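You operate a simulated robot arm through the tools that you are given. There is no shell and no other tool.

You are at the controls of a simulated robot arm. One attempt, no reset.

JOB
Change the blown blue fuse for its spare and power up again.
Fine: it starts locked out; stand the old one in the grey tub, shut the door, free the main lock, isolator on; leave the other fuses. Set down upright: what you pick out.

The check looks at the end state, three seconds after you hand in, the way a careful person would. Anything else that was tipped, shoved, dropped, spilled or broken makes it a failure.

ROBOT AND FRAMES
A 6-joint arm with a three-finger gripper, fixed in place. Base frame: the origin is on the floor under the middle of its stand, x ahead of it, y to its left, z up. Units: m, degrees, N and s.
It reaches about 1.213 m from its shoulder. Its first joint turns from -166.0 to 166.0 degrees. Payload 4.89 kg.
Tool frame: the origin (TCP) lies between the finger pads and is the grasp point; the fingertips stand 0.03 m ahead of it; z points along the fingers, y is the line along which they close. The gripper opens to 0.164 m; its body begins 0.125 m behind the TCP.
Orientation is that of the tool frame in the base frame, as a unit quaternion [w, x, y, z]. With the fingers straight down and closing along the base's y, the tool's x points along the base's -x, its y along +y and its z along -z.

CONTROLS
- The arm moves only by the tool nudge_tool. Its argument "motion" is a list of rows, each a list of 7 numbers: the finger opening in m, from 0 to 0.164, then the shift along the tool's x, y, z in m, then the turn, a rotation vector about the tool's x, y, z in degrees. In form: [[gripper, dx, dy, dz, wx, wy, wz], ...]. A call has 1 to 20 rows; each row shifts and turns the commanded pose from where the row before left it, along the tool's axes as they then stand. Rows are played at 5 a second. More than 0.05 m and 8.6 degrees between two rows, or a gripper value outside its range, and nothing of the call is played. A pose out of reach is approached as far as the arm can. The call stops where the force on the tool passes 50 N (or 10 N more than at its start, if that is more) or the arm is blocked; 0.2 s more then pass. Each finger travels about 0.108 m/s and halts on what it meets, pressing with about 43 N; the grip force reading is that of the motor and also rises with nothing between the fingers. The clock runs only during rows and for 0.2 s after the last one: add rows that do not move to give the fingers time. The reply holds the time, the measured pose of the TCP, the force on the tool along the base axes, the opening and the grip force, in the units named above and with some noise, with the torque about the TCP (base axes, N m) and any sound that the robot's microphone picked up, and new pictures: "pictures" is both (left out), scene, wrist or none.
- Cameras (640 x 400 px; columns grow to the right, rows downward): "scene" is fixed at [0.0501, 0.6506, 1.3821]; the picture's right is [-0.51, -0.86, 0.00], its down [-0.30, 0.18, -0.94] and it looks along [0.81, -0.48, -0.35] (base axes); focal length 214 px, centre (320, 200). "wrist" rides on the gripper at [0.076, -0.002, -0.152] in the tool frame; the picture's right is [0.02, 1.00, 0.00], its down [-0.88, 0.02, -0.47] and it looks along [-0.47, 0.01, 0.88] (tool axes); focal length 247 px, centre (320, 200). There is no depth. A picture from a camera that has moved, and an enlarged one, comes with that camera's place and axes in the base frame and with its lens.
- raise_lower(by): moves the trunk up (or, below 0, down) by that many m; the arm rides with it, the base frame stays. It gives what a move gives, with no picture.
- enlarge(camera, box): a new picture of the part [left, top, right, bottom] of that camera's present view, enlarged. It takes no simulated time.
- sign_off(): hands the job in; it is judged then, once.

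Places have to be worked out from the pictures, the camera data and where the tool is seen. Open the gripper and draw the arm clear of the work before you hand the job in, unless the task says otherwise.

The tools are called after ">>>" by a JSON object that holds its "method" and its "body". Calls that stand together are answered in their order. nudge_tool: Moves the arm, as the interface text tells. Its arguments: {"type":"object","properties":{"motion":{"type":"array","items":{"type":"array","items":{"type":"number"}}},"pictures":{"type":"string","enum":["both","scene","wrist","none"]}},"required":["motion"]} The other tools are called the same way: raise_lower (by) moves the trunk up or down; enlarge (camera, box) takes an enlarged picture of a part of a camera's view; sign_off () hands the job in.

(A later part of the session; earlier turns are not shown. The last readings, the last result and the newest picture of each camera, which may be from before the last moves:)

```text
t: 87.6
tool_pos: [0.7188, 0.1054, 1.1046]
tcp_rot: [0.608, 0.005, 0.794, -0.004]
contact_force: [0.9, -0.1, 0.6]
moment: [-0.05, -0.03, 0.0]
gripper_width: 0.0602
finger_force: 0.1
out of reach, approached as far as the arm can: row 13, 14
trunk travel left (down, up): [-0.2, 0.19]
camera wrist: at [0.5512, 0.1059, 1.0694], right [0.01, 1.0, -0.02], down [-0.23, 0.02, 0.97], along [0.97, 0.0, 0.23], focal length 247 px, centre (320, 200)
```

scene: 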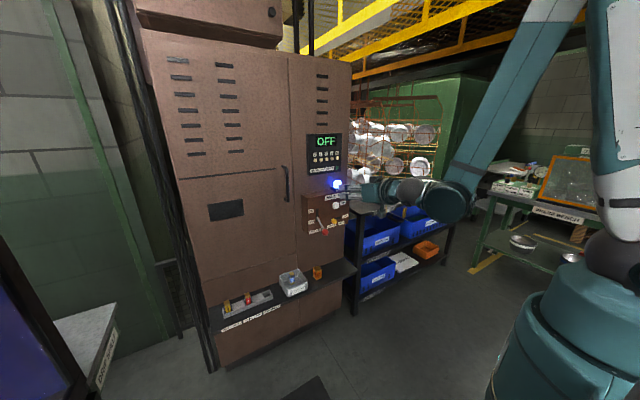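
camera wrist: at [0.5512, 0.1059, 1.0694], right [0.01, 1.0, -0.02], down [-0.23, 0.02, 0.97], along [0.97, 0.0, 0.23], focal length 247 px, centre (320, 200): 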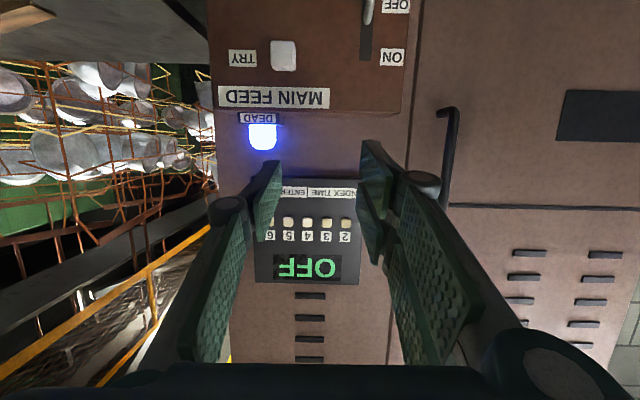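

The panel is in view and the arm hit a pose limit (forearm steep). Lowering the trunk 0.15 m carries the same arm posture down to knob height, which is just what's needed and leaves the joints relaxed.

>>> {"method": "raise_lower", "body": {"by": -0.15}}

>>> {"method": "nudge_tool", "body": {"motion": [[0.06, 0, 0, 0, 0, 0, 0]]}}

>>> {"method": "enlarge", "body": {"camera": "wrist", "box": [200, 0, 440, 200]}}

```text
t: 89.3
tool_pos: [0.7196, 0.1054, 0.9541]
tcp_rot: [0.608, 0.004, 0.794, -0.003]
contact_force: [0.1, 0.2, 0.2]
moment: [0.03, 0.01, 0.02]
gripper_width: 0.0602
finger_force: 0.2
trunk travel left (down, up): [-0.05, 0.34]
```

```text
t: 89.8
tool_pos: [0.7195, 0.106, 0.9531]
tcp_rot: [0.608, 0.005, 0.794, -0.004]
contact_force: [-0.4, 0.8, 0.5]
moment: [0.0, -0.02, -0.02]
gripper_width: 0.06
finger_force: 0.1
trunk travel left (down, up): [-0.05, 0.34]
camera wrist: at [0.5513, 0.1058, 0.9194], right [0.01, 1.0, -0.02], down [-0.23, 0.02, 0.97], along [0.97, 0.0, 0.23], focal length 247 px, centre (320, 200)
```

scene: 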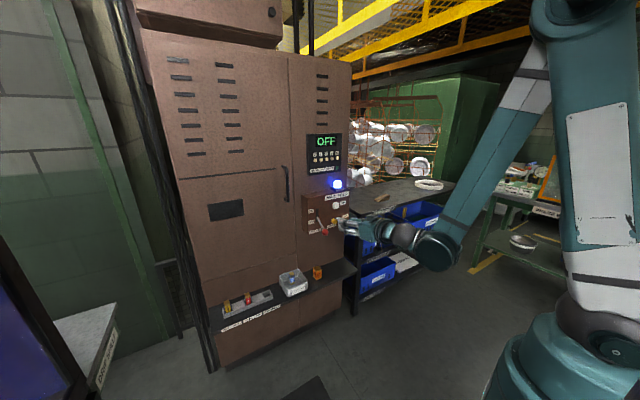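
wrist: 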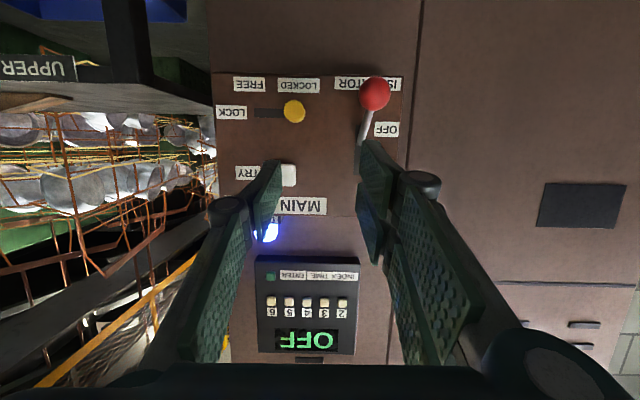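

```text
2.00 times, centred on (320, 100) of wrist
camera zoom: at [0.5513, 0.1058, 0.9194], right [0.01, 1.0, -0.02], down [-0.23, 0.02, 0.97], along [0.97, 0.0, 0.23], focal length 494 px, centre (320, 400)
```

zoom: 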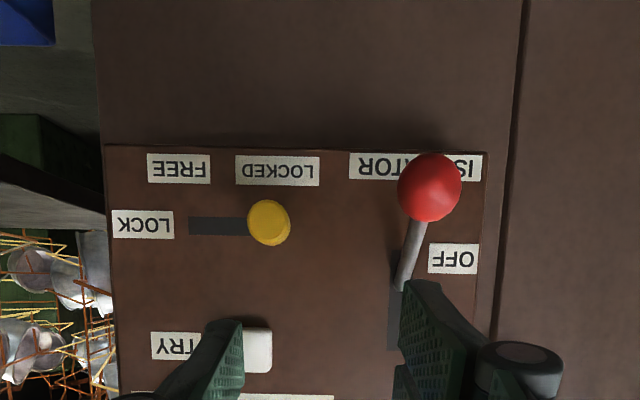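

Knob confirmed at (0.883, 0.071, 0.883), 28 mm wide; slot runs to y≈0.014. I'll narrow the fingers to 38 mm (keeping knuckles clear of the lever ball) and approach in front of it.

>>> {"method": "nudge_tool", "body": {"motion": [[0.038, 0.0104, -0.0081, 0.0261, 0, 0, 0], [0.038, 0.0104, -0.0081, 0.0261, 0, 0, 0], [0.038, 0.0104, -0.0081, 0.0261, 0, 0, 0], [0.038, 0.0104, -0.0081, 0.0261, 0, 0, 0], [0.038, 0, 0, 0, 0, 0, 0], [0.038, 0, 0, 0, 0, 0, 0]]}}

>>> {"method": "enlarge", "body": {"camera": "wrist", "box": [220, 70, 440, 240]}}

>>> {"method": "enlarge", "body": {"camera": "scene", "box": [300, 170, 380, 250]}}

```text
t: 91.2
tool_pos: [0.8209, 0.0754, 0.9117]
tcp_rot: [0.607, 0.006, 0.795, -0.005]
contact_force: [-0.4, -0.6, 0.0]
moment: [0.01, -0.01, -0.02]
gripper_width: 0.038
finger_force: 0.0
out of reach, approached as far as the arm can: row 1, 2, 3, 4
trunk travel left (down, up): [-0.05, 0.34]
camera wrist: at [0.6526, 0.0756, 0.8779], right [0.01, 1.0, -0.02], down [-0.22, 0.02, 0.97], along [0.97, 0.0, 0.22], focal length 247 px, centre (320, 200)
```

scene: 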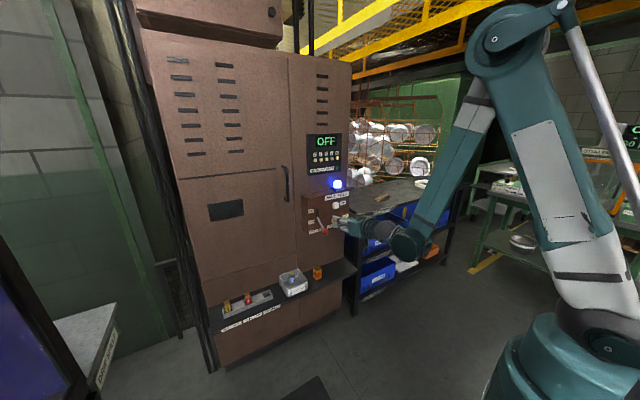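
wrist: 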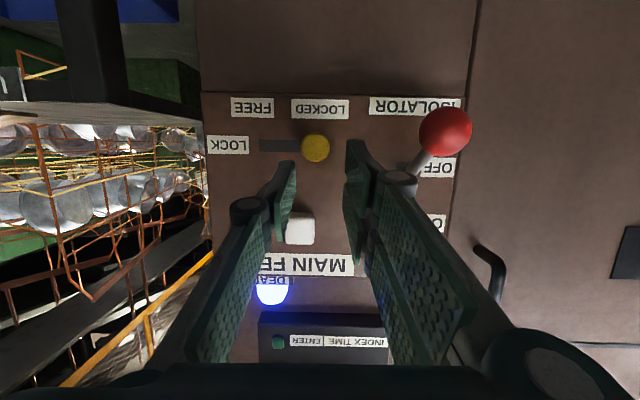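

```text
2.35 times, centred on (330, 155) of wrist
camera zoom: at [0.6526, 0.0756, 0.8779], right [0.01, 1.0, -0.02], down [-0.22, 0.02, 0.97], along [0.97, 0.0, 0.22], focal length 581 px, centre (296, 306)
```

zoom: 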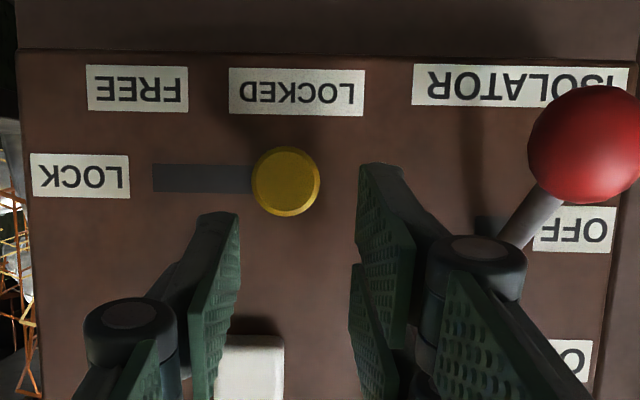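

```text
5.00 times, centred on (340, 210) of scene
camera zoom: at [0.0501, 0.6506, 1.3821], right [-0.51, -0.86, 0.0], down [-0.3, 0.18, -0.94], along [0.81, -0.48, -0.35], focal length 1072 px, centre (220, 150)
```

zoom: 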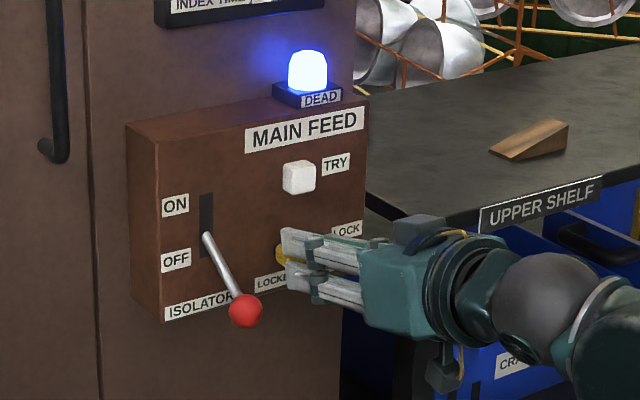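

The pose is limited in height by the steep forearm, so I'll lower the trunk another 25 mm to bring the fingers level with the knob, then trim y by -4.5 mm.

>>> {"method": "raise_lower", "body": {"by": -0.025}}

>>> {"method": "nudge_tool", "body": {"motion": [[0.038, 0, -0.0045, 0, 0, 0, 0], [0.038, 0, 0, 0, 0, 0, 0], [0.038, 0, 0, 0, 0, 0, 0]]}}

>>> {"method": "enlarge", "body": {"camera": "wrist", "box": [240, 90, 420, 240]}}

>>> {"method": "enlarge", "body": {"camera": "scene", "box": [310, 180, 370, 240]}}

```text
t: 91.9
tool_pos: [0.8208, 0.0751, 0.887]
tcp_rot: [0.606, 0.005, 0.795, -0.004]
contact_force: [-0.6, -0.4, -0.2]
moment: [0.01, 0.0, 0.01]
gripper_width: 0.0381
finger_force: 0.0
trunk travel left (down, up): [-0.025, 0.365]
```

```text
t: 92.7
tool_pos: [0.8212, 0.0705, 0.8861]
tcp_rot: [0.606, 0.007, 0.795, -0.006]
contact_force: [-0.7, -0.2, 0.0]
moment: [0.02, 0.01, 0.01]
gripper_width: 0.0377
finger_force: 0.1
trunk travel left (down, up): [-0.025, 0.365]
camera wrist: at [0.6524, 0.0714, 0.8532], right [0.01, 1.0, -0.02], down [-0.22, 0.02, 0.97], along [0.97, 0.0, 0.22], focal length 247 px, centre (320, 200)
```

scene: 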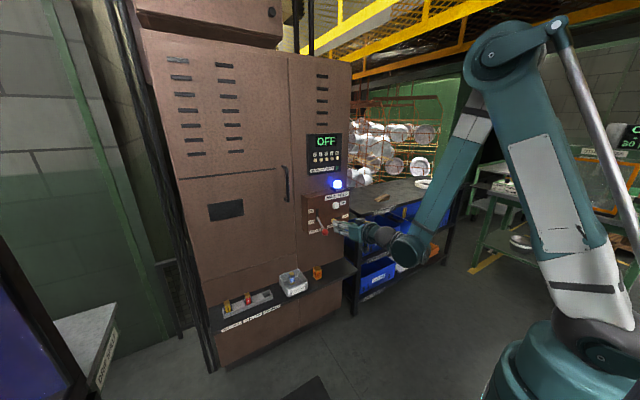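
wrist: 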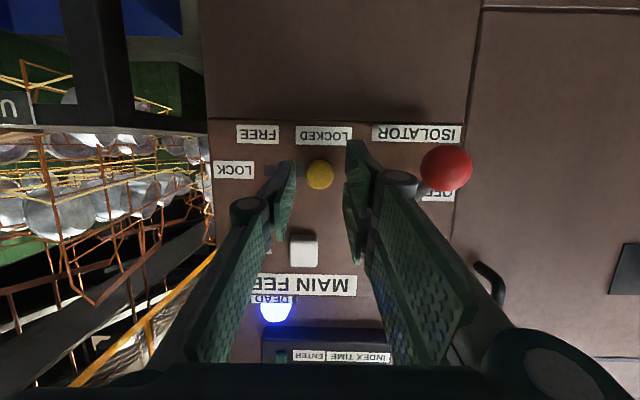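

```text
2.67 times, centred on (330, 165) of wrist
camera zoom: at [0.6524, 0.0714, 0.8532], right [0.01, 1.0, -0.02], down [-0.22, 0.02, 0.97], along [0.97, 0.0, 0.22], focal length 659 px, centre (293, 293)
```

zoom: 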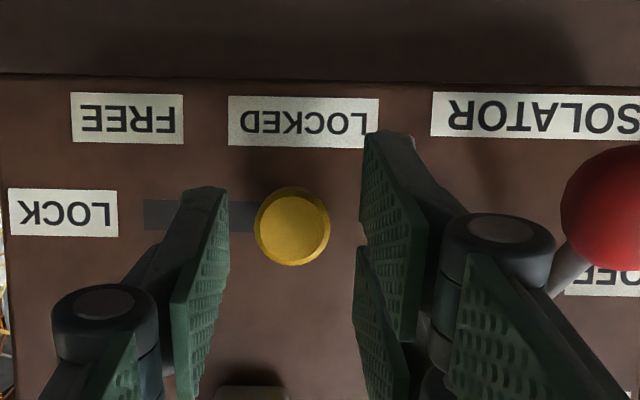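

```text
6.67 times, centred on (340, 210) of scene
camera zoom: at [0.0501, 0.6506, 1.3821], right [-0.51, -0.86, 0.0], down [-0.3, 0.18, -0.94], along [0.81, -0.48, -0.35], focal length 1430 px, centre (187, 133)
```

zoom: 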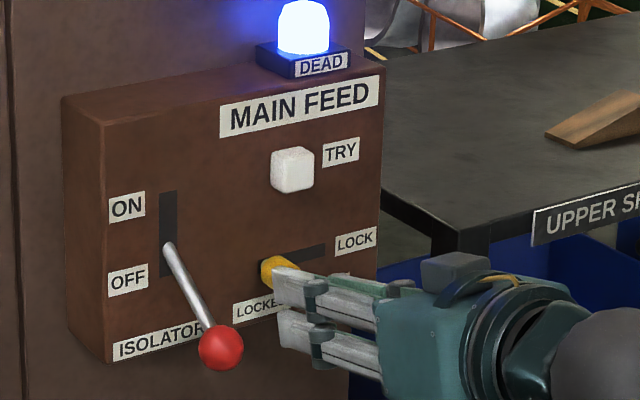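

Knob is centred between the fingers. Advancing 36 mm so the pads surround it, stopping short of the panel face.

>>> {"method": "nudge_tool", "body": {"motion": [[0.038, -0.003, 0.0002, 0.0115, 0, 0, 0], [0.038, -0.003, 0.0002, 0.0115, 0, 0, 0], [0.038, -0.003, 0.0002, 0.0115, 0, 0, 0], [0.038, 0, 0, 0, 0, 0, 0], [0.038, 0, 0, 0, 0, 0, 0]]}}

>>> {"method": "enlarge", "body": {"camera": "wrist", "box": [240, 90, 420, 240]}}

>>> {"method": "enlarge", "body": {"camera": "scene", "box": [310, 180, 370, 240]}}

```text
t: 93.9
tool_pos: [0.8558, 0.0711, 0.8855]
tcp_rot: [0.606, 0.006, 0.795, -0.005]
contact_force: [0.8, 0.2, 0.7]
moment: [0.01, 0.01, -0.02]
gripper_width: 0.0382
finger_force: 0.1
trunk travel left (down, up): [-0.025, 0.365]
camera wrist: at [0.6876, 0.0717, 0.8515], right [0.01, 1.0, -0.02], down [-0.22, 0.02, 0.97], along [0.97, 0.0, 0.22], focal length 247 px, centre (320, 200)
```

scene: 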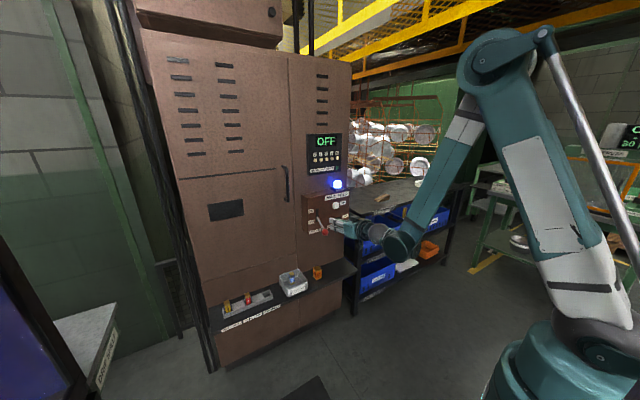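
wrist: 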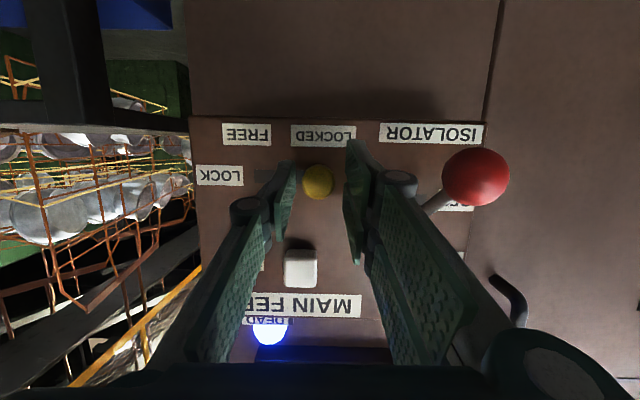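

```text
2.67 times, centred on (330, 165) of wrist
camera zoom: at [0.6876, 0.0717, 0.8515], right [0.01, 1.0, -0.02], down [-0.22, 0.02, 0.97], along [0.97, 0.0, 0.22], focal length 659 px, centre (293, 293)
```

zoom: 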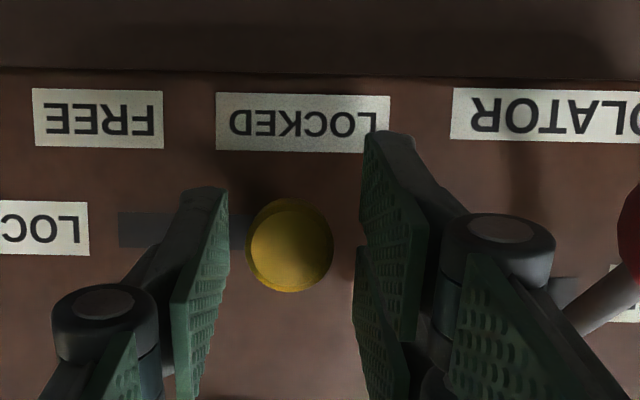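

```text
6.67 times, centred on (340, 210) of scene
camera zoom: at [0.0501, 0.6506, 1.3821], right [-0.51, -0.86, 0.0], down [-0.3, 0.18, -0.94], along [0.81, -0.48, -0.35], focal length 1430 px, centre (187, 133)
```

zoom: 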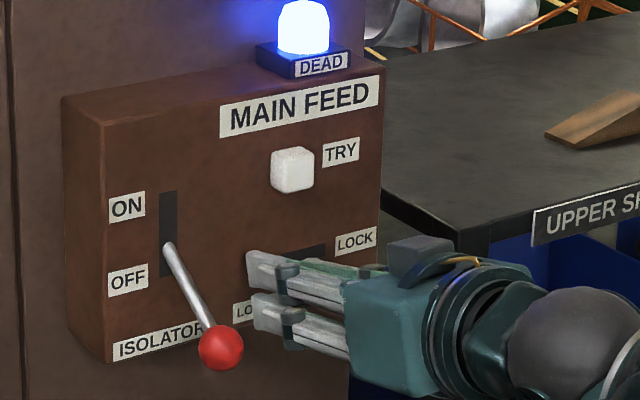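

Both pads flank the knob. Advancing 5 mm more and closing on it.

>>> {"method": "nudge_tool", "body": {"motion": [[0.038, -0.0013, 0, 0.0048, 0, 0, 0], [0.03, 0, 0, 0, 0, 0, 0], [0.02, 0, 0, 0, 0, 0, 0], [0.015, 0, 0, 0, 0, 0, 0], [0.015, 0, 0, 0, 0, 0, 0]], "pictures": "wrist"}}

>>> {"method": "enlarge", "body": {"camera": "wrist", "box": [240, 90, 420, 240]}}

```text
t: 95.1
tool_pos: [0.8622, 0.0716, 0.8859]
tcp_rot: [0.607, 0.005, 0.795, -0.004]
contact_force: [7.3, -15.9, 3.4]
moment: [0.06, -0.08, -0.42]
gripper_width: 0.0251
finger_force: 44.9
trunk travel left (down, up): [-0.025, 0.365]
camera wrist: at [0.6932, 0.0715, 0.8517], right [0.01, 1.0, -0.02], down [-0.22, 0.02, 0.97], along [0.97, 0.0, 0.22], focal length 247 px, centre (320, 200)
```

wrist: 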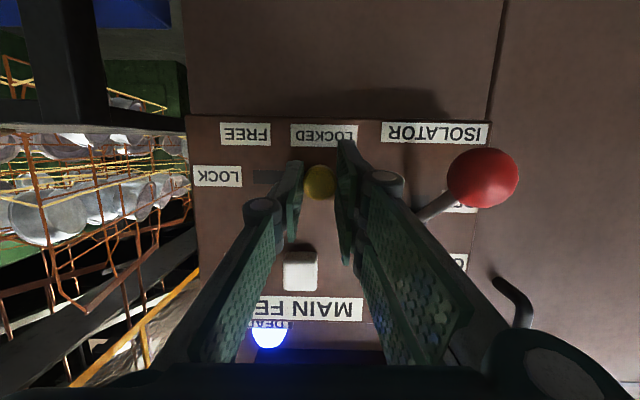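

```text
2.67 times, centred on (330, 165) of wrist
camera zoom: at [0.6932, 0.0715, 0.8517], right [0.01, 1.0, -0.02], down [-0.22, 0.02, 0.97], along [0.97, 0.0, 0.22], focal length 659 px, centre (293, 293)
```

zoom: 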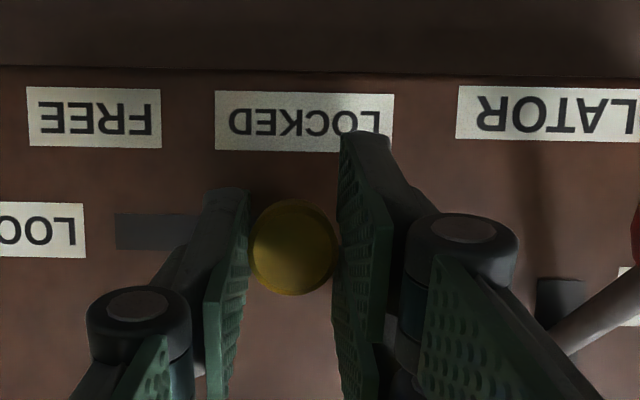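

Knob gripped (25 mm). Sliding it toward FREE in small steps.

>>> {"method": "nudge_tool", "body": {"motion": [[0.015, 0, -0.006, 0, 0, 0, 0], [0.015, 0, -0.008, 0, 0, 0, 0], [0.015, 0, -0.008, 0, 0, 0, 0], [0.015, 0, -0.008, 0, 0, 0, 0], [0.015, 0, 0, 0, 0, 0, 0]], "pictures": "wrist"}}

>>> {"method": "enlarge", "body": {"camera": "wrist", "box": [220, 90, 420, 240]}}

```text
t: 96.3
tool_pos: [0.8613, 0.0398, 0.8849]
tcp_rot: [0.607, 0.006, 0.795, -0.005]
contact_force: [6.4, -0.4, 3.5]
moment: [0.13, -0.22, -0.03]
gripper_width: 0.0248
finger_force: 44.9
trunk travel left (down, up): [-0.025, 0.365]
camera wrist: at [0.6931, 0.0413, 0.8518], right [0.01, 1.0, -0.02], down [-0.22, 0.02, 0.97], along [0.97, 0.0, 0.22], focal length 247 px, centre (320, 200)
```

wrist: 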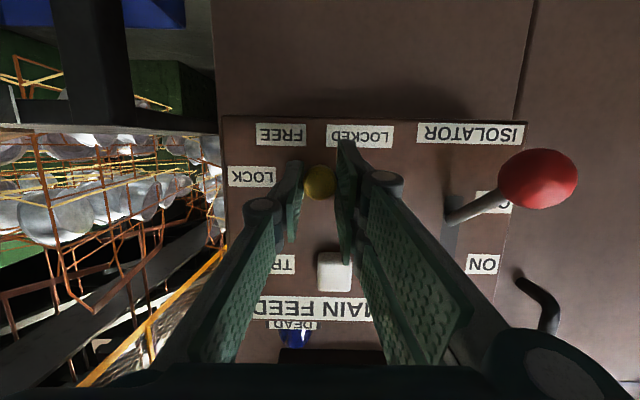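

```text
2.67 times, centred on (320, 165) of wrist
camera zoom: at [0.6931, 0.0413, 0.8518], right [0.01, 1.0, -0.02], down [-0.22, 0.02, 0.97], along [0.97, 0.0, 0.22], focal length 659 px, centre (320, 293)
```

zoom: 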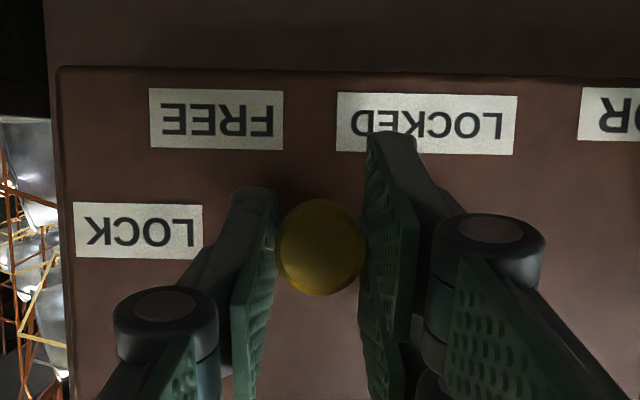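

The knob slides with the grip. Continuing toward the FREE end of the slot.

>>> {"method": "nudge_tool", "body": {"motion": [[0.015, 0, -0.007, 0, 0, 0, 0], [0.015, 0, -0.007, 0, 0, 0, 0], [0.015, 0, -0.005, 0, 0, 0, 0], [0.015, 0, 0, 0, 0, 0, 0]], "pictures": "wrist"}}

>>> {"method": "enlarge", "body": {"camera": "wrist", "box": [220, 90, 420, 240]}}

>>> {"method": "enlarge", "body": {"camera": "scene", "box": [310, 170, 370, 240]}}

```text
t: 97.3
tool_pos: [0.8609, 0.022, 0.8859]
tcp_rot: [0.606, 0.006, 0.796, -0.005]
contact_force: [2.3, -2.1, -15.0]
moment: [0.14, 0.59, 0.02]
gripper_width: 0.0248
finger_force: 45.1
trunk travel left (down, up): [-0.025, 0.365]
camera wrist: at [0.693, 0.0219, 0.8522], right [0.01, 1.0, -0.02], down [-0.22, 0.02, 0.97], along [0.97, 0.0, 0.22], focal length 247 px, centre (320, 200)
```

wrist: 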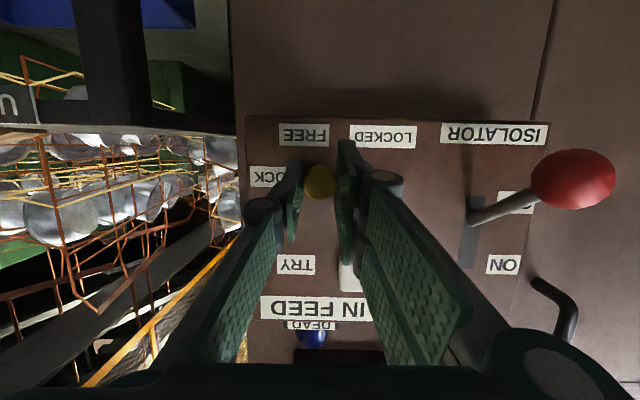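

```text
2.67 times, centred on (320, 165) of wrist
camera zoom: at [0.693, 0.0219, 0.8522], right [0.01, 1.0, -0.02], down [-0.22, 0.02, 0.97], along [0.97, 0.0, 0.22], focal length 659 px, centre (320, 293)
```

zoom: 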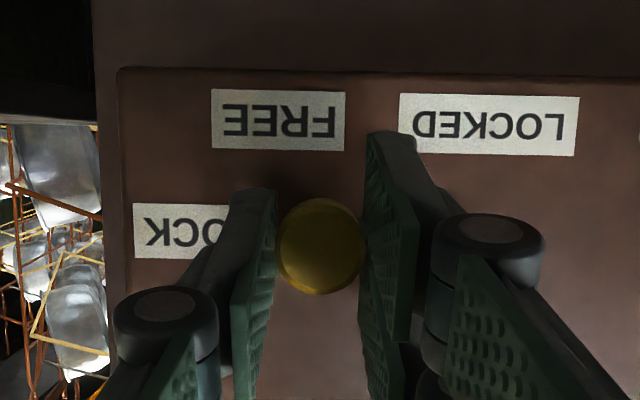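

```text
5.71 times, centred on (340, 205) of scene
camera zoom: at [0.0501, 0.6506, 1.3821], right [-0.51, -0.86, 0.0], down [-0.3, 0.18, -0.94], along [0.81, -0.48, -0.35], focal length 1226 px, centre (206, 171)
```

zoom: 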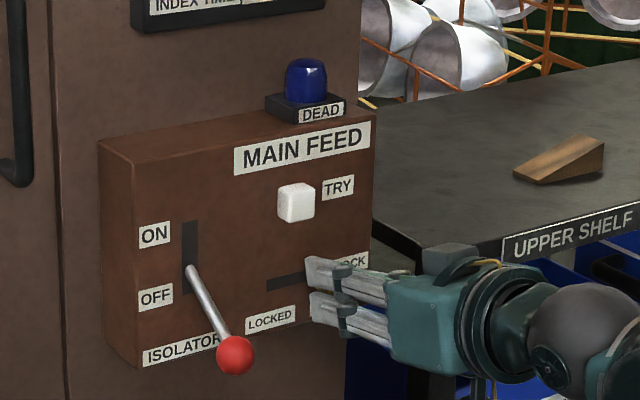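

DEAD lamp has gone out, so the lock is coming free. A few mm more to be sure the knob is at its end stop.

>>> {"method": "nudge_tool", "body": {"motion": [[0.015, 0, -0.004, 0, 0, 0, 0], [0.015, 0, -0.003, 0, 0, 0, 0], [0.015, 0, 0, 0, 0, 0, 0]], "pictures": "wrist"}}

```text
t: 98.1
tool_pos: [0.8618, 0.0193, 0.8861]
tcp_rot: [0.607, 0.004, 0.794, -0.003]
contact_force: [-0.1, 25.0, -6.3]
moment: [0.06, 0.5, 0.72]
gripper_width: 0.0245
finger_force: 45.1
trunk travel left (down, up): [-0.025, 0.365]
stopped in row 3: the force on the tool passed its limit at 52 N (the readings are from after the stop); the commanded pose is now the measured one
camera wrist: at [0.693, 0.0187, 0.8529], right [0.0, 1.0, -0.02], down [-0.22, 0.02, 0.97], along [0.97, 0.0, 0.22], focal length 247 px, centre (320, 200)
```

wrist: 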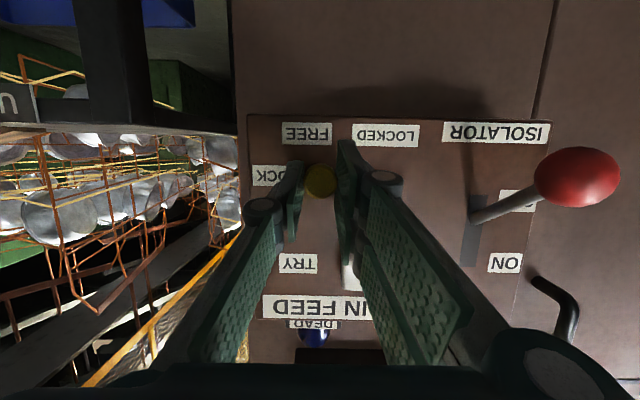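

End stop reached at y≈0.019 with the knob on FREE. Releasing gently and backing straight off.

>>> {"method": "nudge_tool", "body": {"motion": [[0.02, 0, 0.001, 0, 0, 0, 0], [0.03, 0, 0, 0, 0, 0, 0], [0.042, 0, 0, 0, 0, 0, 0], [0.042, 0, 0, 0, 0, 0, 0], [0.042, 0.0064, 0, -0.0241, 0, 0, 0], [0.042, 0.0064, 0, -0.0241, 0, 0, 0], [0.042, 0.0064, 0, -0.0241, 0, 0, 0], [0.042, 0.0064, 0, -0.0241, 0, 0, 0], [0.042, 0, 0, 0, 0, 0, 0]]}}

>>> {"method": "enlarge", "body": {"camera": "wrist", "box": [220, 60, 460, 260]}}

>>> {"method": "enlarge", "body": {"camera": "scene", "box": [300, 165, 370, 245]}}

```text
t: 100.1
tool_pos: [0.7712, 0.0195, 0.9122]
tcp_rot: [0.606, 0.006, 0.796, -0.004]
contact_force: [0.8, 0.4, -0.2]
moment: [0.01, -0.05, 0.0]
gripper_width: 0.0418
finger_force: 0.1
out of reach, approached as far as the arm can: row 6, 7, 8
trunk travel left (down, up): [-0.025, 0.365]
camera wrist: at [0.6038, 0.0199, 0.8785], right [0.01, 1.0, -0.02], down [-0.22, 0.02, 0.98], along [0.98, 0.0, 0.22], focal length 247 px, centre (320, 200)
```

scene: 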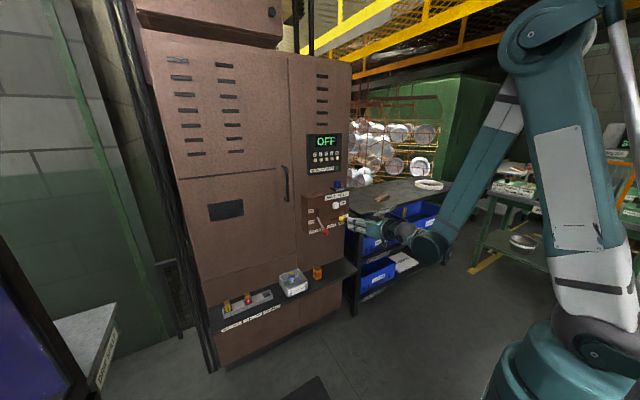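
wrist: 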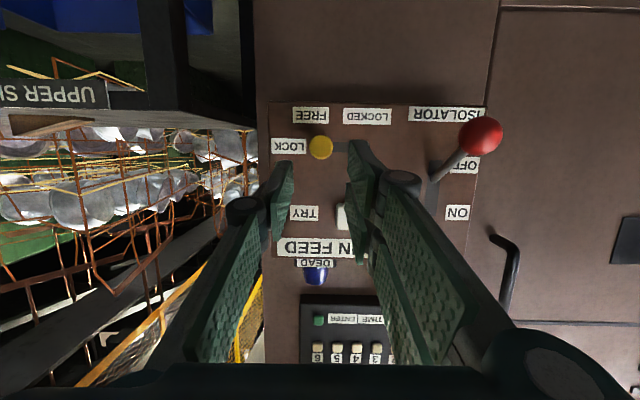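

```text
2.00 times, centred on (340, 160) of wrist
camera zoom: at [0.6038, 0.0199, 0.8785], right [0.01, 1.0, -0.02], down [-0.22, 0.02, 0.98], along [0.98, 0.0, 0.22], focal length 494 px, centre (280, 280)
```

zoom: 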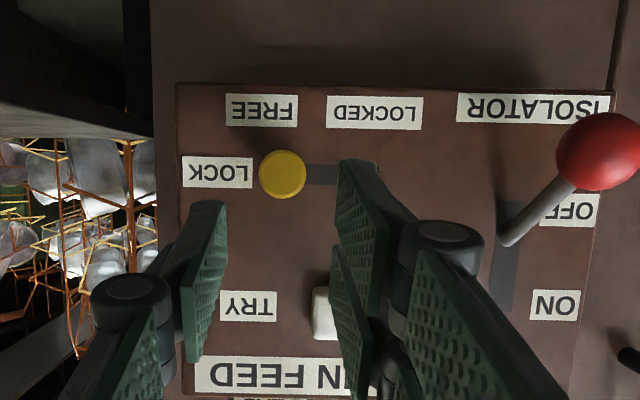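

```text
5.00 times, centred on (335, 205) of scene
camera zoom: at [0.0501, 0.6506, 1.3821], right [-0.51, -0.86, 0.0], down [-0.3, 0.18, -0.94], along [0.81, -0.48, -0.35], focal length 1072 px, centre (245, 175)
```

zoom: 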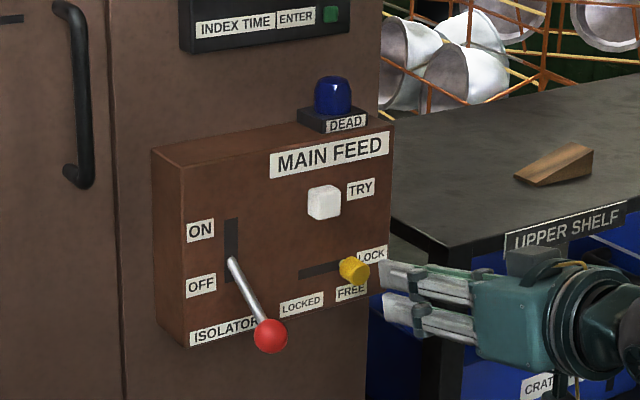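

Lock now reads FREE. For the isolator I'll grip the red ball from its sides with the tool leaned 45°, so first rotate and move to a standoff in line with it at about (0.72, 0.162, 0.98).

>>> {"method": "nudge_tool", "body": {"motion": [[0.042, 0, 0, 0, 0, 7.5, 0], [0.042, 0, 0, 0, 0, 7.5, 0], [0.042, 0, 0, 0, 0, 7.5, 0], [0.042, 0, 0, 0, 0, 7.5, 0], [0.055, -0.0029, 0.0355, -0.021, 0, 0, 0], [0.055, -0.0029, 0.0355, -0.021, 0, 0, 0], [0.055, -0.0029, 0.0355, -0.021, 0, 0, 0], [0.055, -0.0029, 0.0355, -0.021, 0, 0, 0], [0.055, 0, 0, 0, 0, 0, 0], [0.055, 0, 0, 0, 0, 0, 0]]}}

>>> {"method": "enlarge", "body": {"camera": "wrist", "box": [200, 40, 440, 240]}}

>>> {"method": "enlarge", "body": {"camera": "scene", "box": [290, 165, 380, 245]}}

```text
t: 102.3
tool_pos: [0.7225, 0.1629, 0.9807]
tcp_rot: [0.381, 0.005, 0.924, -0.002]
contact_force: [-0.1, 0.1, -0.1]
moment: [0.05, 0.01, 0.02]
gripper_width: 0.0549
finger_force: 0.1
trunk travel left (down, up): [-0.025, 0.365]
camera wrist: at [0.5604, 0.1634, 1.0337], right [0.0, 1.0, -0.01], down [0.29, 0.02, 0.96], along [0.96, 0.0, -0.29], focal length 247 px, centre (320, 200)
```

scene: 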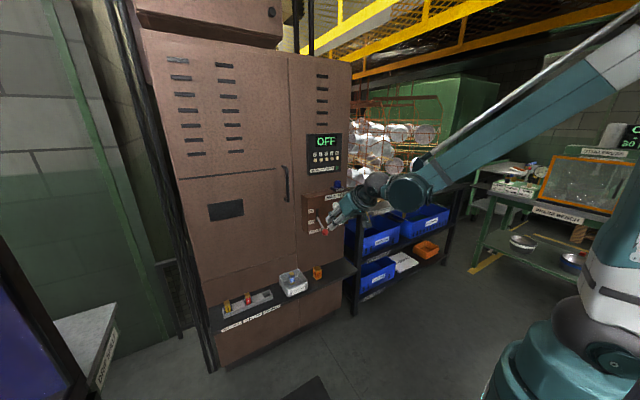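
wrist: 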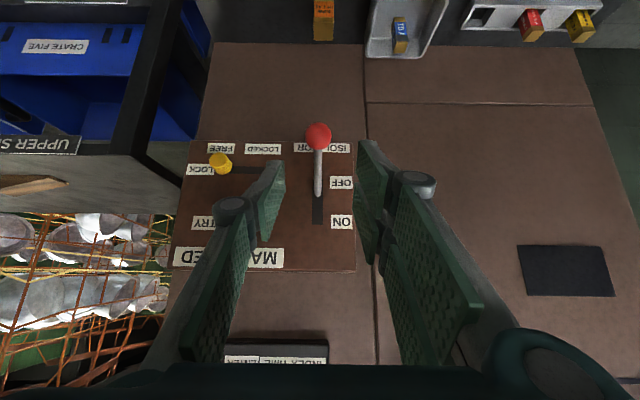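

```text
2.00 times, centred on (320, 140) of wrist
camera zoom: at [0.5604, 0.1634, 1.0337], right [0.0, 1.0, -0.01], down [0.29, 0.02, 0.96], along [0.96, 0.0, -0.29], focal length 494 px, centre (320, 320)
```

zoom: 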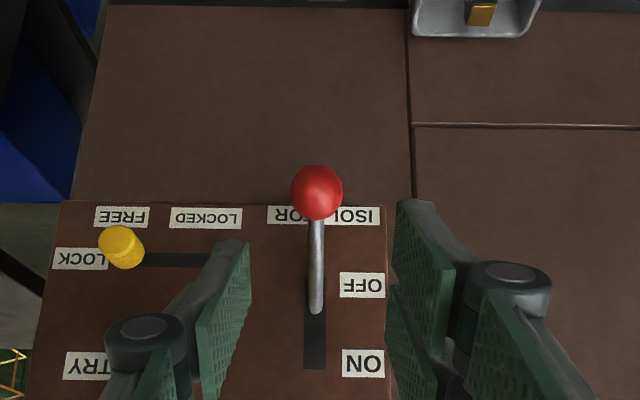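

```text
5.00 times, centred on (335, 205) of scene
camera zoom: at [0.0501, 0.6506, 1.3821], right [-0.51, -0.86, 0.0], down [-0.3, 0.18, -0.94], along [0.81, -0.48, -0.35], focal length 1072 px, centre (245, 175)
```

zoom: 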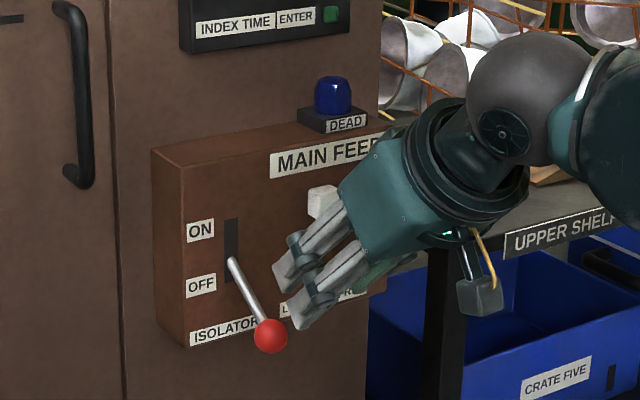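

Ball located at (0.831, 0.160, 0.869), right in line. Advancing 10 cm along the finger axis, then checking.

>>> {"method": "nudge_tool", "body": {"motion": [[0.055, 0.0005, -0.001, 0.034, 0, 0, 0], [0.055, 0.0005, -0.001, 0.034, 0, 0, 0], [0.055, 0.0005, -0.001, 0.034, 0, 0, 0], [0.055, 0, 0, 0, 0, 0, 0]], "pictures": "wrist"}}

>>> {"method": "enlarge", "body": {"camera": "wrist", "box": [220, 80, 420, 240]}}

>>> {"method": "enlarge", "body": {"camera": "scene", "box": [290, 175, 380, 255]}}

```text
t: 103.3
tool_pos: [0.7929, 0.1582, 0.9067]
tcp_rot: [0.382, 0.005, 0.924, -0.002]
contact_force: [1.2, 0.1, 0.5]
moment: [0.02, -0.04, 0.01]
gripper_width: 0.0549
finger_force: 0.0
trunk travel left (down, up): [-0.025, 0.365]
camera wrist: at [0.6303, 0.1595, 0.9617], right [0.0, 1.0, -0.02], down [0.29, 0.02, 0.96], along [0.96, 0.0, -0.29], focal length 247 px, centre (320, 200)
```

wrist: 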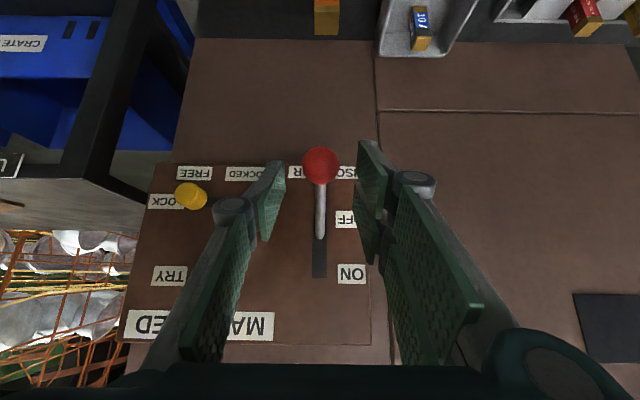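

```text
2.50 times, centred on (320, 160) of wrist
camera zoom: at [0.6303, 0.1595, 0.9617], right [0.0, 1.0, -0.02], down [0.29, 0.02, 0.96], along [0.96, 0.0, -0.29], focal length 617 px, centre (320, 300)
```

zoom: 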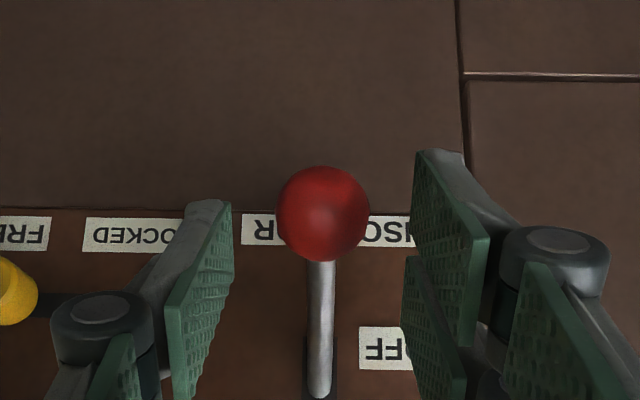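

```text
5.00 times, centred on (335, 215) of scene
camera zoom: at [0.0501, 0.6506, 1.3821], right [-0.51, -0.86, 0.0], down [-0.3, 0.18, -0.94], along [0.81, -0.48, -0.35], focal length 1072 px, centre (245, 125)
```

zoom: 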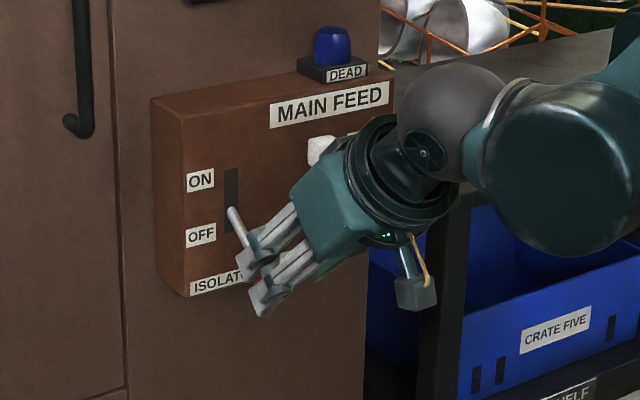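

Ball is centred between the fingers. Moving the last 5 cm so the pads sit on either side of it, then closing.

>>> {"method": "nudge_tool", "body": {"motion": [[0.055, 0, 0.001, 0.0255, 0, 0, 0], [0.055, 0, 0.0005, 0.0255, 0, 0, 0], [0.055, 0, 0, 0, 0, 0, 0], [0.04, 0, 0, 0, 0, 0, 0], [0.025, 0, 0, 0, 0, 0, 0], [0.02, 0, 0, 0, 0, 0, 0], [0.02, 0, 0, 0, 0, 0, 0]], "pictures": "wrist"}}

>>> {"method": "enlarge", "body": {"camera": "wrist", "box": [240, 110, 400, 240]}}

>>> {"method": "enlarge", "body": {"camera": "scene", "box": [290, 175, 380, 255]}}

```text
t: 104.9
tool_pos: [0.8282, 0.1597, 0.8722]
tcp_rot: [0.381, 0.006, 0.925, -0.002]
contact_force: [-1.5, -15.6, -1.4]
moment: [-0.05, 0.1, -0.05]
gripper_width: 0.031
finger_force: 44.7
trunk travel left (down, up): [-0.025, 0.365]
camera wrist: at [0.6662, 0.1599, 0.9259], right [0.0, 1.0, -0.01], down [0.29, 0.02, 0.96], along [0.96, 0.0, -0.29], focal length 247 px, centre (320, 200)
```

wrist: 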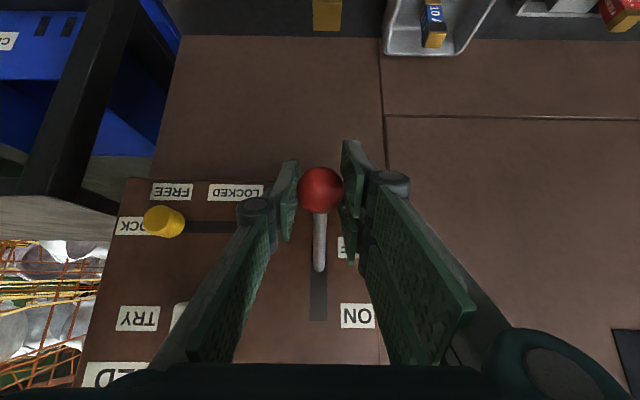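

```text
3.08 times, centred on (320, 175) of wrist
camera zoom: at [0.6662, 0.1599, 0.9259], right [0.0, 1.0, -0.01], down [0.29, 0.02, 0.96], along [0.96, 0.0, -0.29], focal length 760 px, centre (320, 277)
```

zoom: 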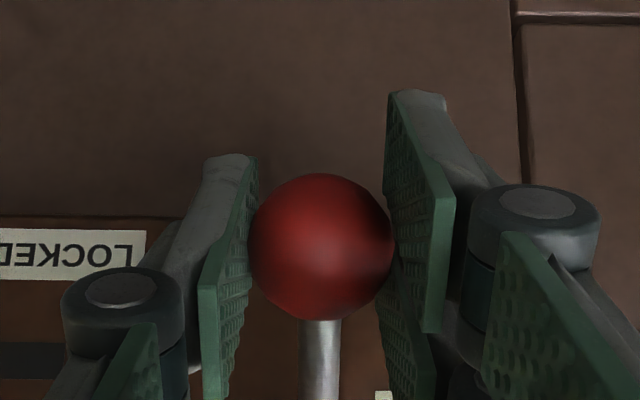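

```text
5.00 times, centred on (335, 215) of scene
camera zoom: at [0.0501, 0.6506, 1.3821], right [-0.51, -0.86, 0.0], down [-0.3, 0.18, -0.94], along [0.81, -0.48, -0.35], focal length 1072 px, centre (245, 125)
```

zoom: 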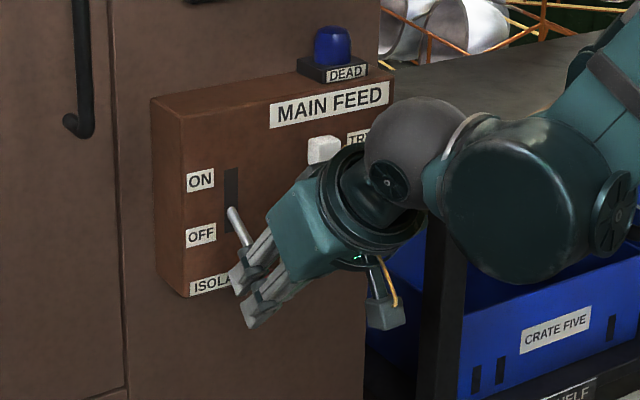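

Ball firmly held (31 mm). Swinging the lever up along its arc about the pivot near (0.918, 0.93), first half.

>>> {"method": "nudge_tool", "body": {"motion": [[0.02, -0.0043, 0, -0.0145, 0, 0, 0], [0.02, -0.0043, 0, -0.0145, 0, 0, 0], [0.02, -0.0072, 0, -0.0102, 0, 0, 0], [0.02, -0.0072, 0, -0.0102, 0, 0, 0], [0.02, -0.0072, 0, -0.0102, 0, 0, 0], [0.02, 0, 0, 0, 0, 0, 0]]}}

>>> {"method": "enlarge", "body": {"camera": "scene", "box": [290, 165, 380, 245]}}

>>> {"method": "enlarge", "body": {"camera": "wrist", "box": [240, 110, 400, 240]}}

```text
t: 106.3
tool_pos: [0.81, 0.1597, 0.9351]
tcp_rot: [0.381, 0.006, 0.924, -0.002]
contact_force: [4.2, 2.0, -6.4]
moment: [0.03, 0.64, 0.01]
gripper_width: 0.0319
finger_force: 45.2
trunk travel left (down, up): [-0.025, 0.365]
camera wrist: at [0.6475, 0.1598, 0.9891], right [0.0, 1.0, -0.01], down [0.29, 0.02, 0.96], along [0.96, 0.0, -0.29], focal length 247 px, centre (320, 200)
```

scene: 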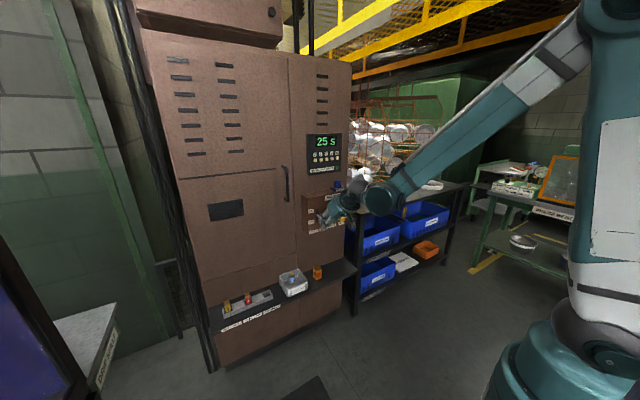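
wrist: 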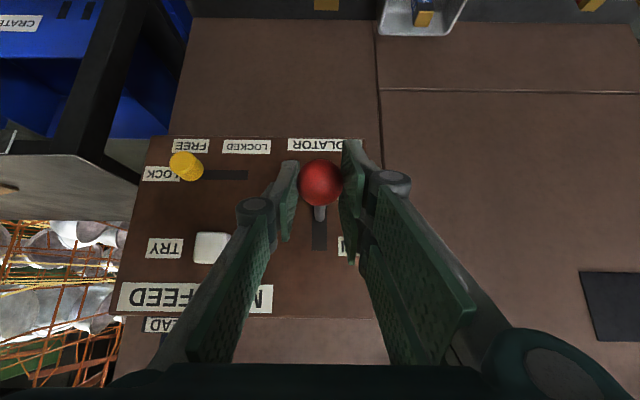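

```text
5.00 times, centred on (335, 205) of scene
camera zoom: at [0.0501, 0.6506, 1.3821], right [-0.51, -0.86, 0.0], down [-0.3, 0.18, -0.94], along [0.81, -0.48, -0.35], focal length 1072 px, centre (245, 175)
```

zoom: 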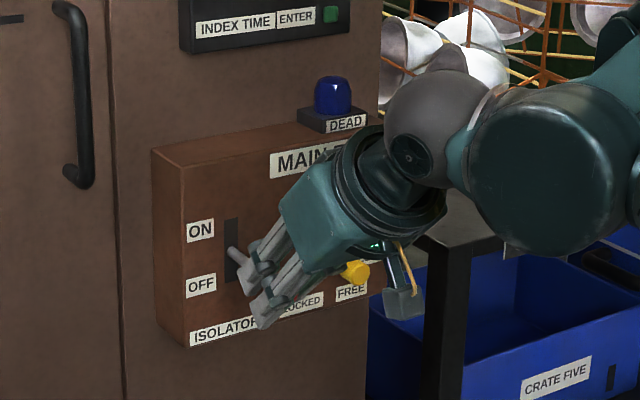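

```text
3.08 times, centred on (320, 175) of wrist
camera zoom: at [0.6475, 0.1598, 0.9891], right [0.0, 1.0, -0.01], down [0.29, 0.02, 0.96], along [0.96, 0.0, -0.29], focal length 760 px, centre (320, 277)
```

zoom: 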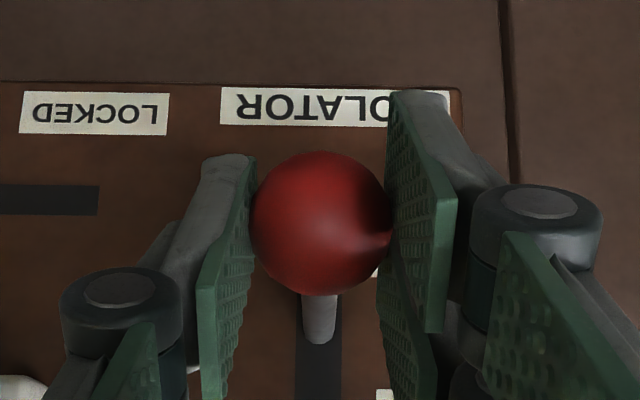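

The lever is moving well and the display has come alive ("25 s"). Completing the upper half of the arc to ON.

>>> {"method": "nudge_tool", "body": {"motion": [[0.02, -0.0102, 0, -0.0072, 0, 0, 0], [0.02, -0.0102, 0, -0.0072, 0, 0, 0], [0.02, -0.0102, 0, -0.0072, 0, 0, 0], [0.02, -0.0096, 0, -0.0029, 0, 0, 0], [0.02, -0.0096, 0, -0.0029, 0, 0, 0], [0.02, 0, 0, 0, 0, 0, 0]]}}

>>> {"method": "enlarge", "body": {"camera": "scene", "box": [290, 165, 380, 245]}}

>>> {"method": "enlarge", "body": {"camera": "wrist", "box": [240, 90, 400, 240]}}

```text
t: 107.7
tool_pos: [0.8253, 0.1591, 0.9896]
tcp_rot: [0.381, 0.006, 0.925, -0.003]
contact_force: [-15.3, 7.5, -2.3]
moment: [0.11, 1.27, -0.02]
gripper_width: 0.0316
finger_force: 45.4
trunk travel left (down, up): [-0.025, 0.365]
camera wrist: at [0.6628, 0.1598, 1.0435], right [0.0, 1.0, -0.01], down [0.29, 0.02, 0.96], along [0.96, 0.0, -0.29], focal length 247 px, centre (320, 200)
```

scene: 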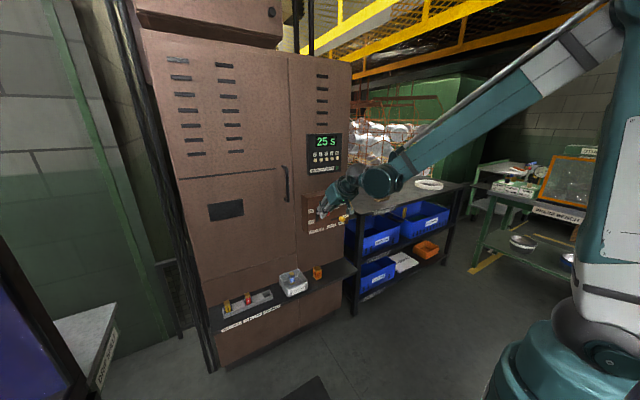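
wrist: 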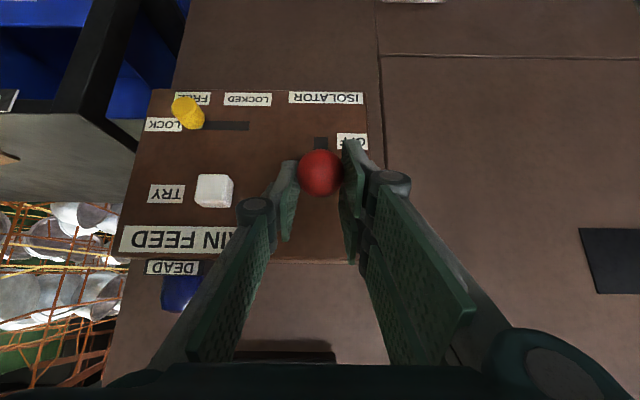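

```text
5.00 times, centred on (335, 205) of scene
camera zoom: at [0.0501, 0.6506, 1.3821], right [-0.51, -0.86, 0.0], down [-0.3, 0.18, -0.94], along [0.81, -0.48, -0.35], focal length 1072 px, centre (245, 175)
```

zoom: 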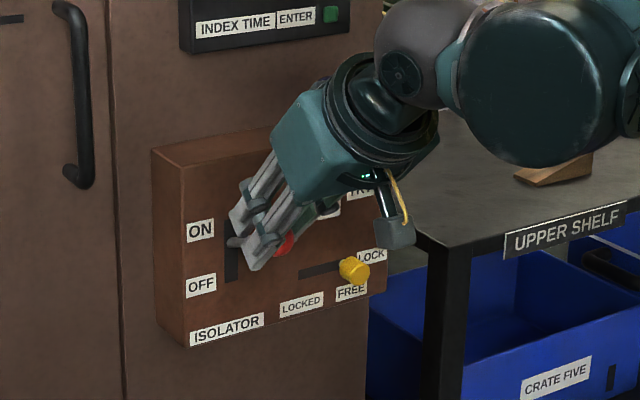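

```text
2.67 times, centred on (320, 165) of wrist
camera zoom: at [0.6628, 0.1598, 1.0435], right [0.0, 1.0, -0.01], down [0.29, 0.02, 0.96], along [0.96, 0.0, -0.29], focal length 659 px, centre (320, 293)
```

zoom: 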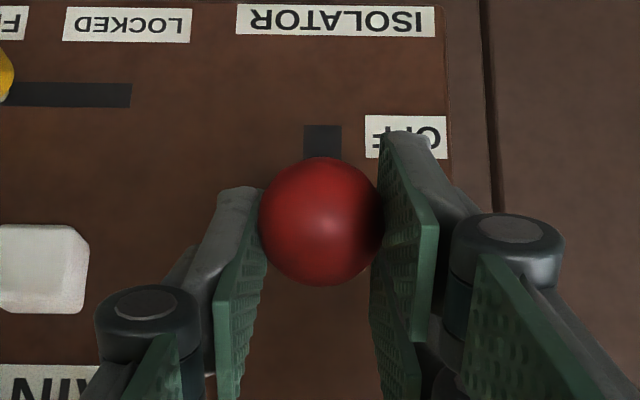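

The ball is at about z 0.978, roughly 25° above level. I'll continue upward in small steps until it meets its ON stop.

>>> {"method": "nudge_tool", "body": {"motion": [[0.02, -0.0071, 0, -0.0057, 0, 0, 0], [0.02, -0.0078, 0, -0.005, 0, 0, 0], [0.02, 0, 0, 0, 0, 0, 0]]}}

>>> {"method": "enlarge", "body": {"camera": "scene", "box": [290, 165, 380, 245]}}

>>> {"method": "enlarge", "body": {"camera": "wrist", "box": [240, 90, 400, 240]}}

```text
t: 108.5
tool_pos: [0.8306, 0.1598, 1.006]
tcp_rot: [0.38, 0.005, 0.925, -0.002]
contact_force: [28.0, 16.1, -17.7]
moment: [0.2, -0.34, -0.09]
gripper_width: 0.0322
finger_force: 44.7
trunk travel left (down, up): [-0.025, 0.365]
camera wrist: at [0.6685, 0.1597, 1.0596], right [0.0, 1.0, -0.02], down [0.29, 0.02, 0.96], along [0.96, 0.0, -0.29], focal length 247 px, centre (320, 200)
```

scene: 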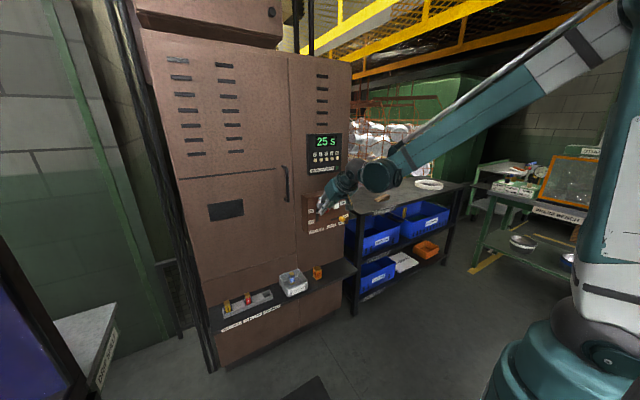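
wrist: 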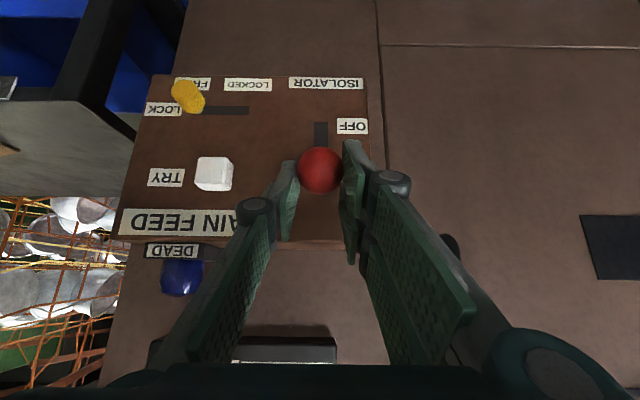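

```text
5.00 times, centred on (335, 205) of scene
camera zoom: at [0.0501, 0.6506, 1.3821], right [-0.51, -0.86, 0.0], down [-0.3, 0.18, -0.94], along [0.81, -0.48, -0.35], focal length 1072 px, centre (245, 175)
```

zoom: 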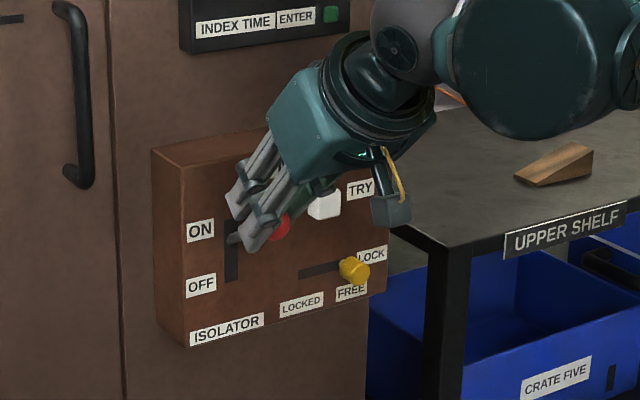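

```text
2.67 times, centred on (320, 165) of wrist
camera zoom: at [0.6685, 0.1597, 1.0596], right [0.0, 1.0, -0.02], down [0.29, 0.02, 0.96], along [0.96, 0.0, -0.29], focal length 659 px, centre (320, 293)
```

zoom: 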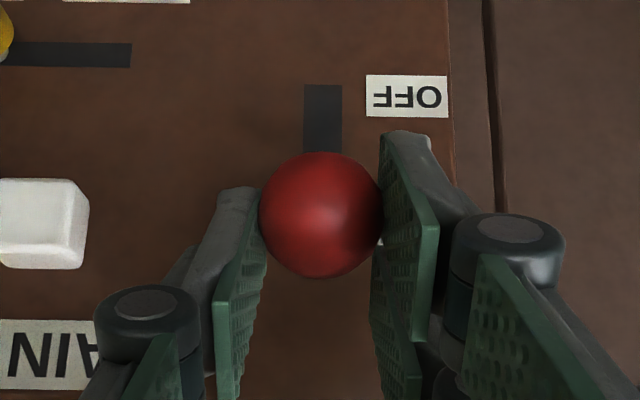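

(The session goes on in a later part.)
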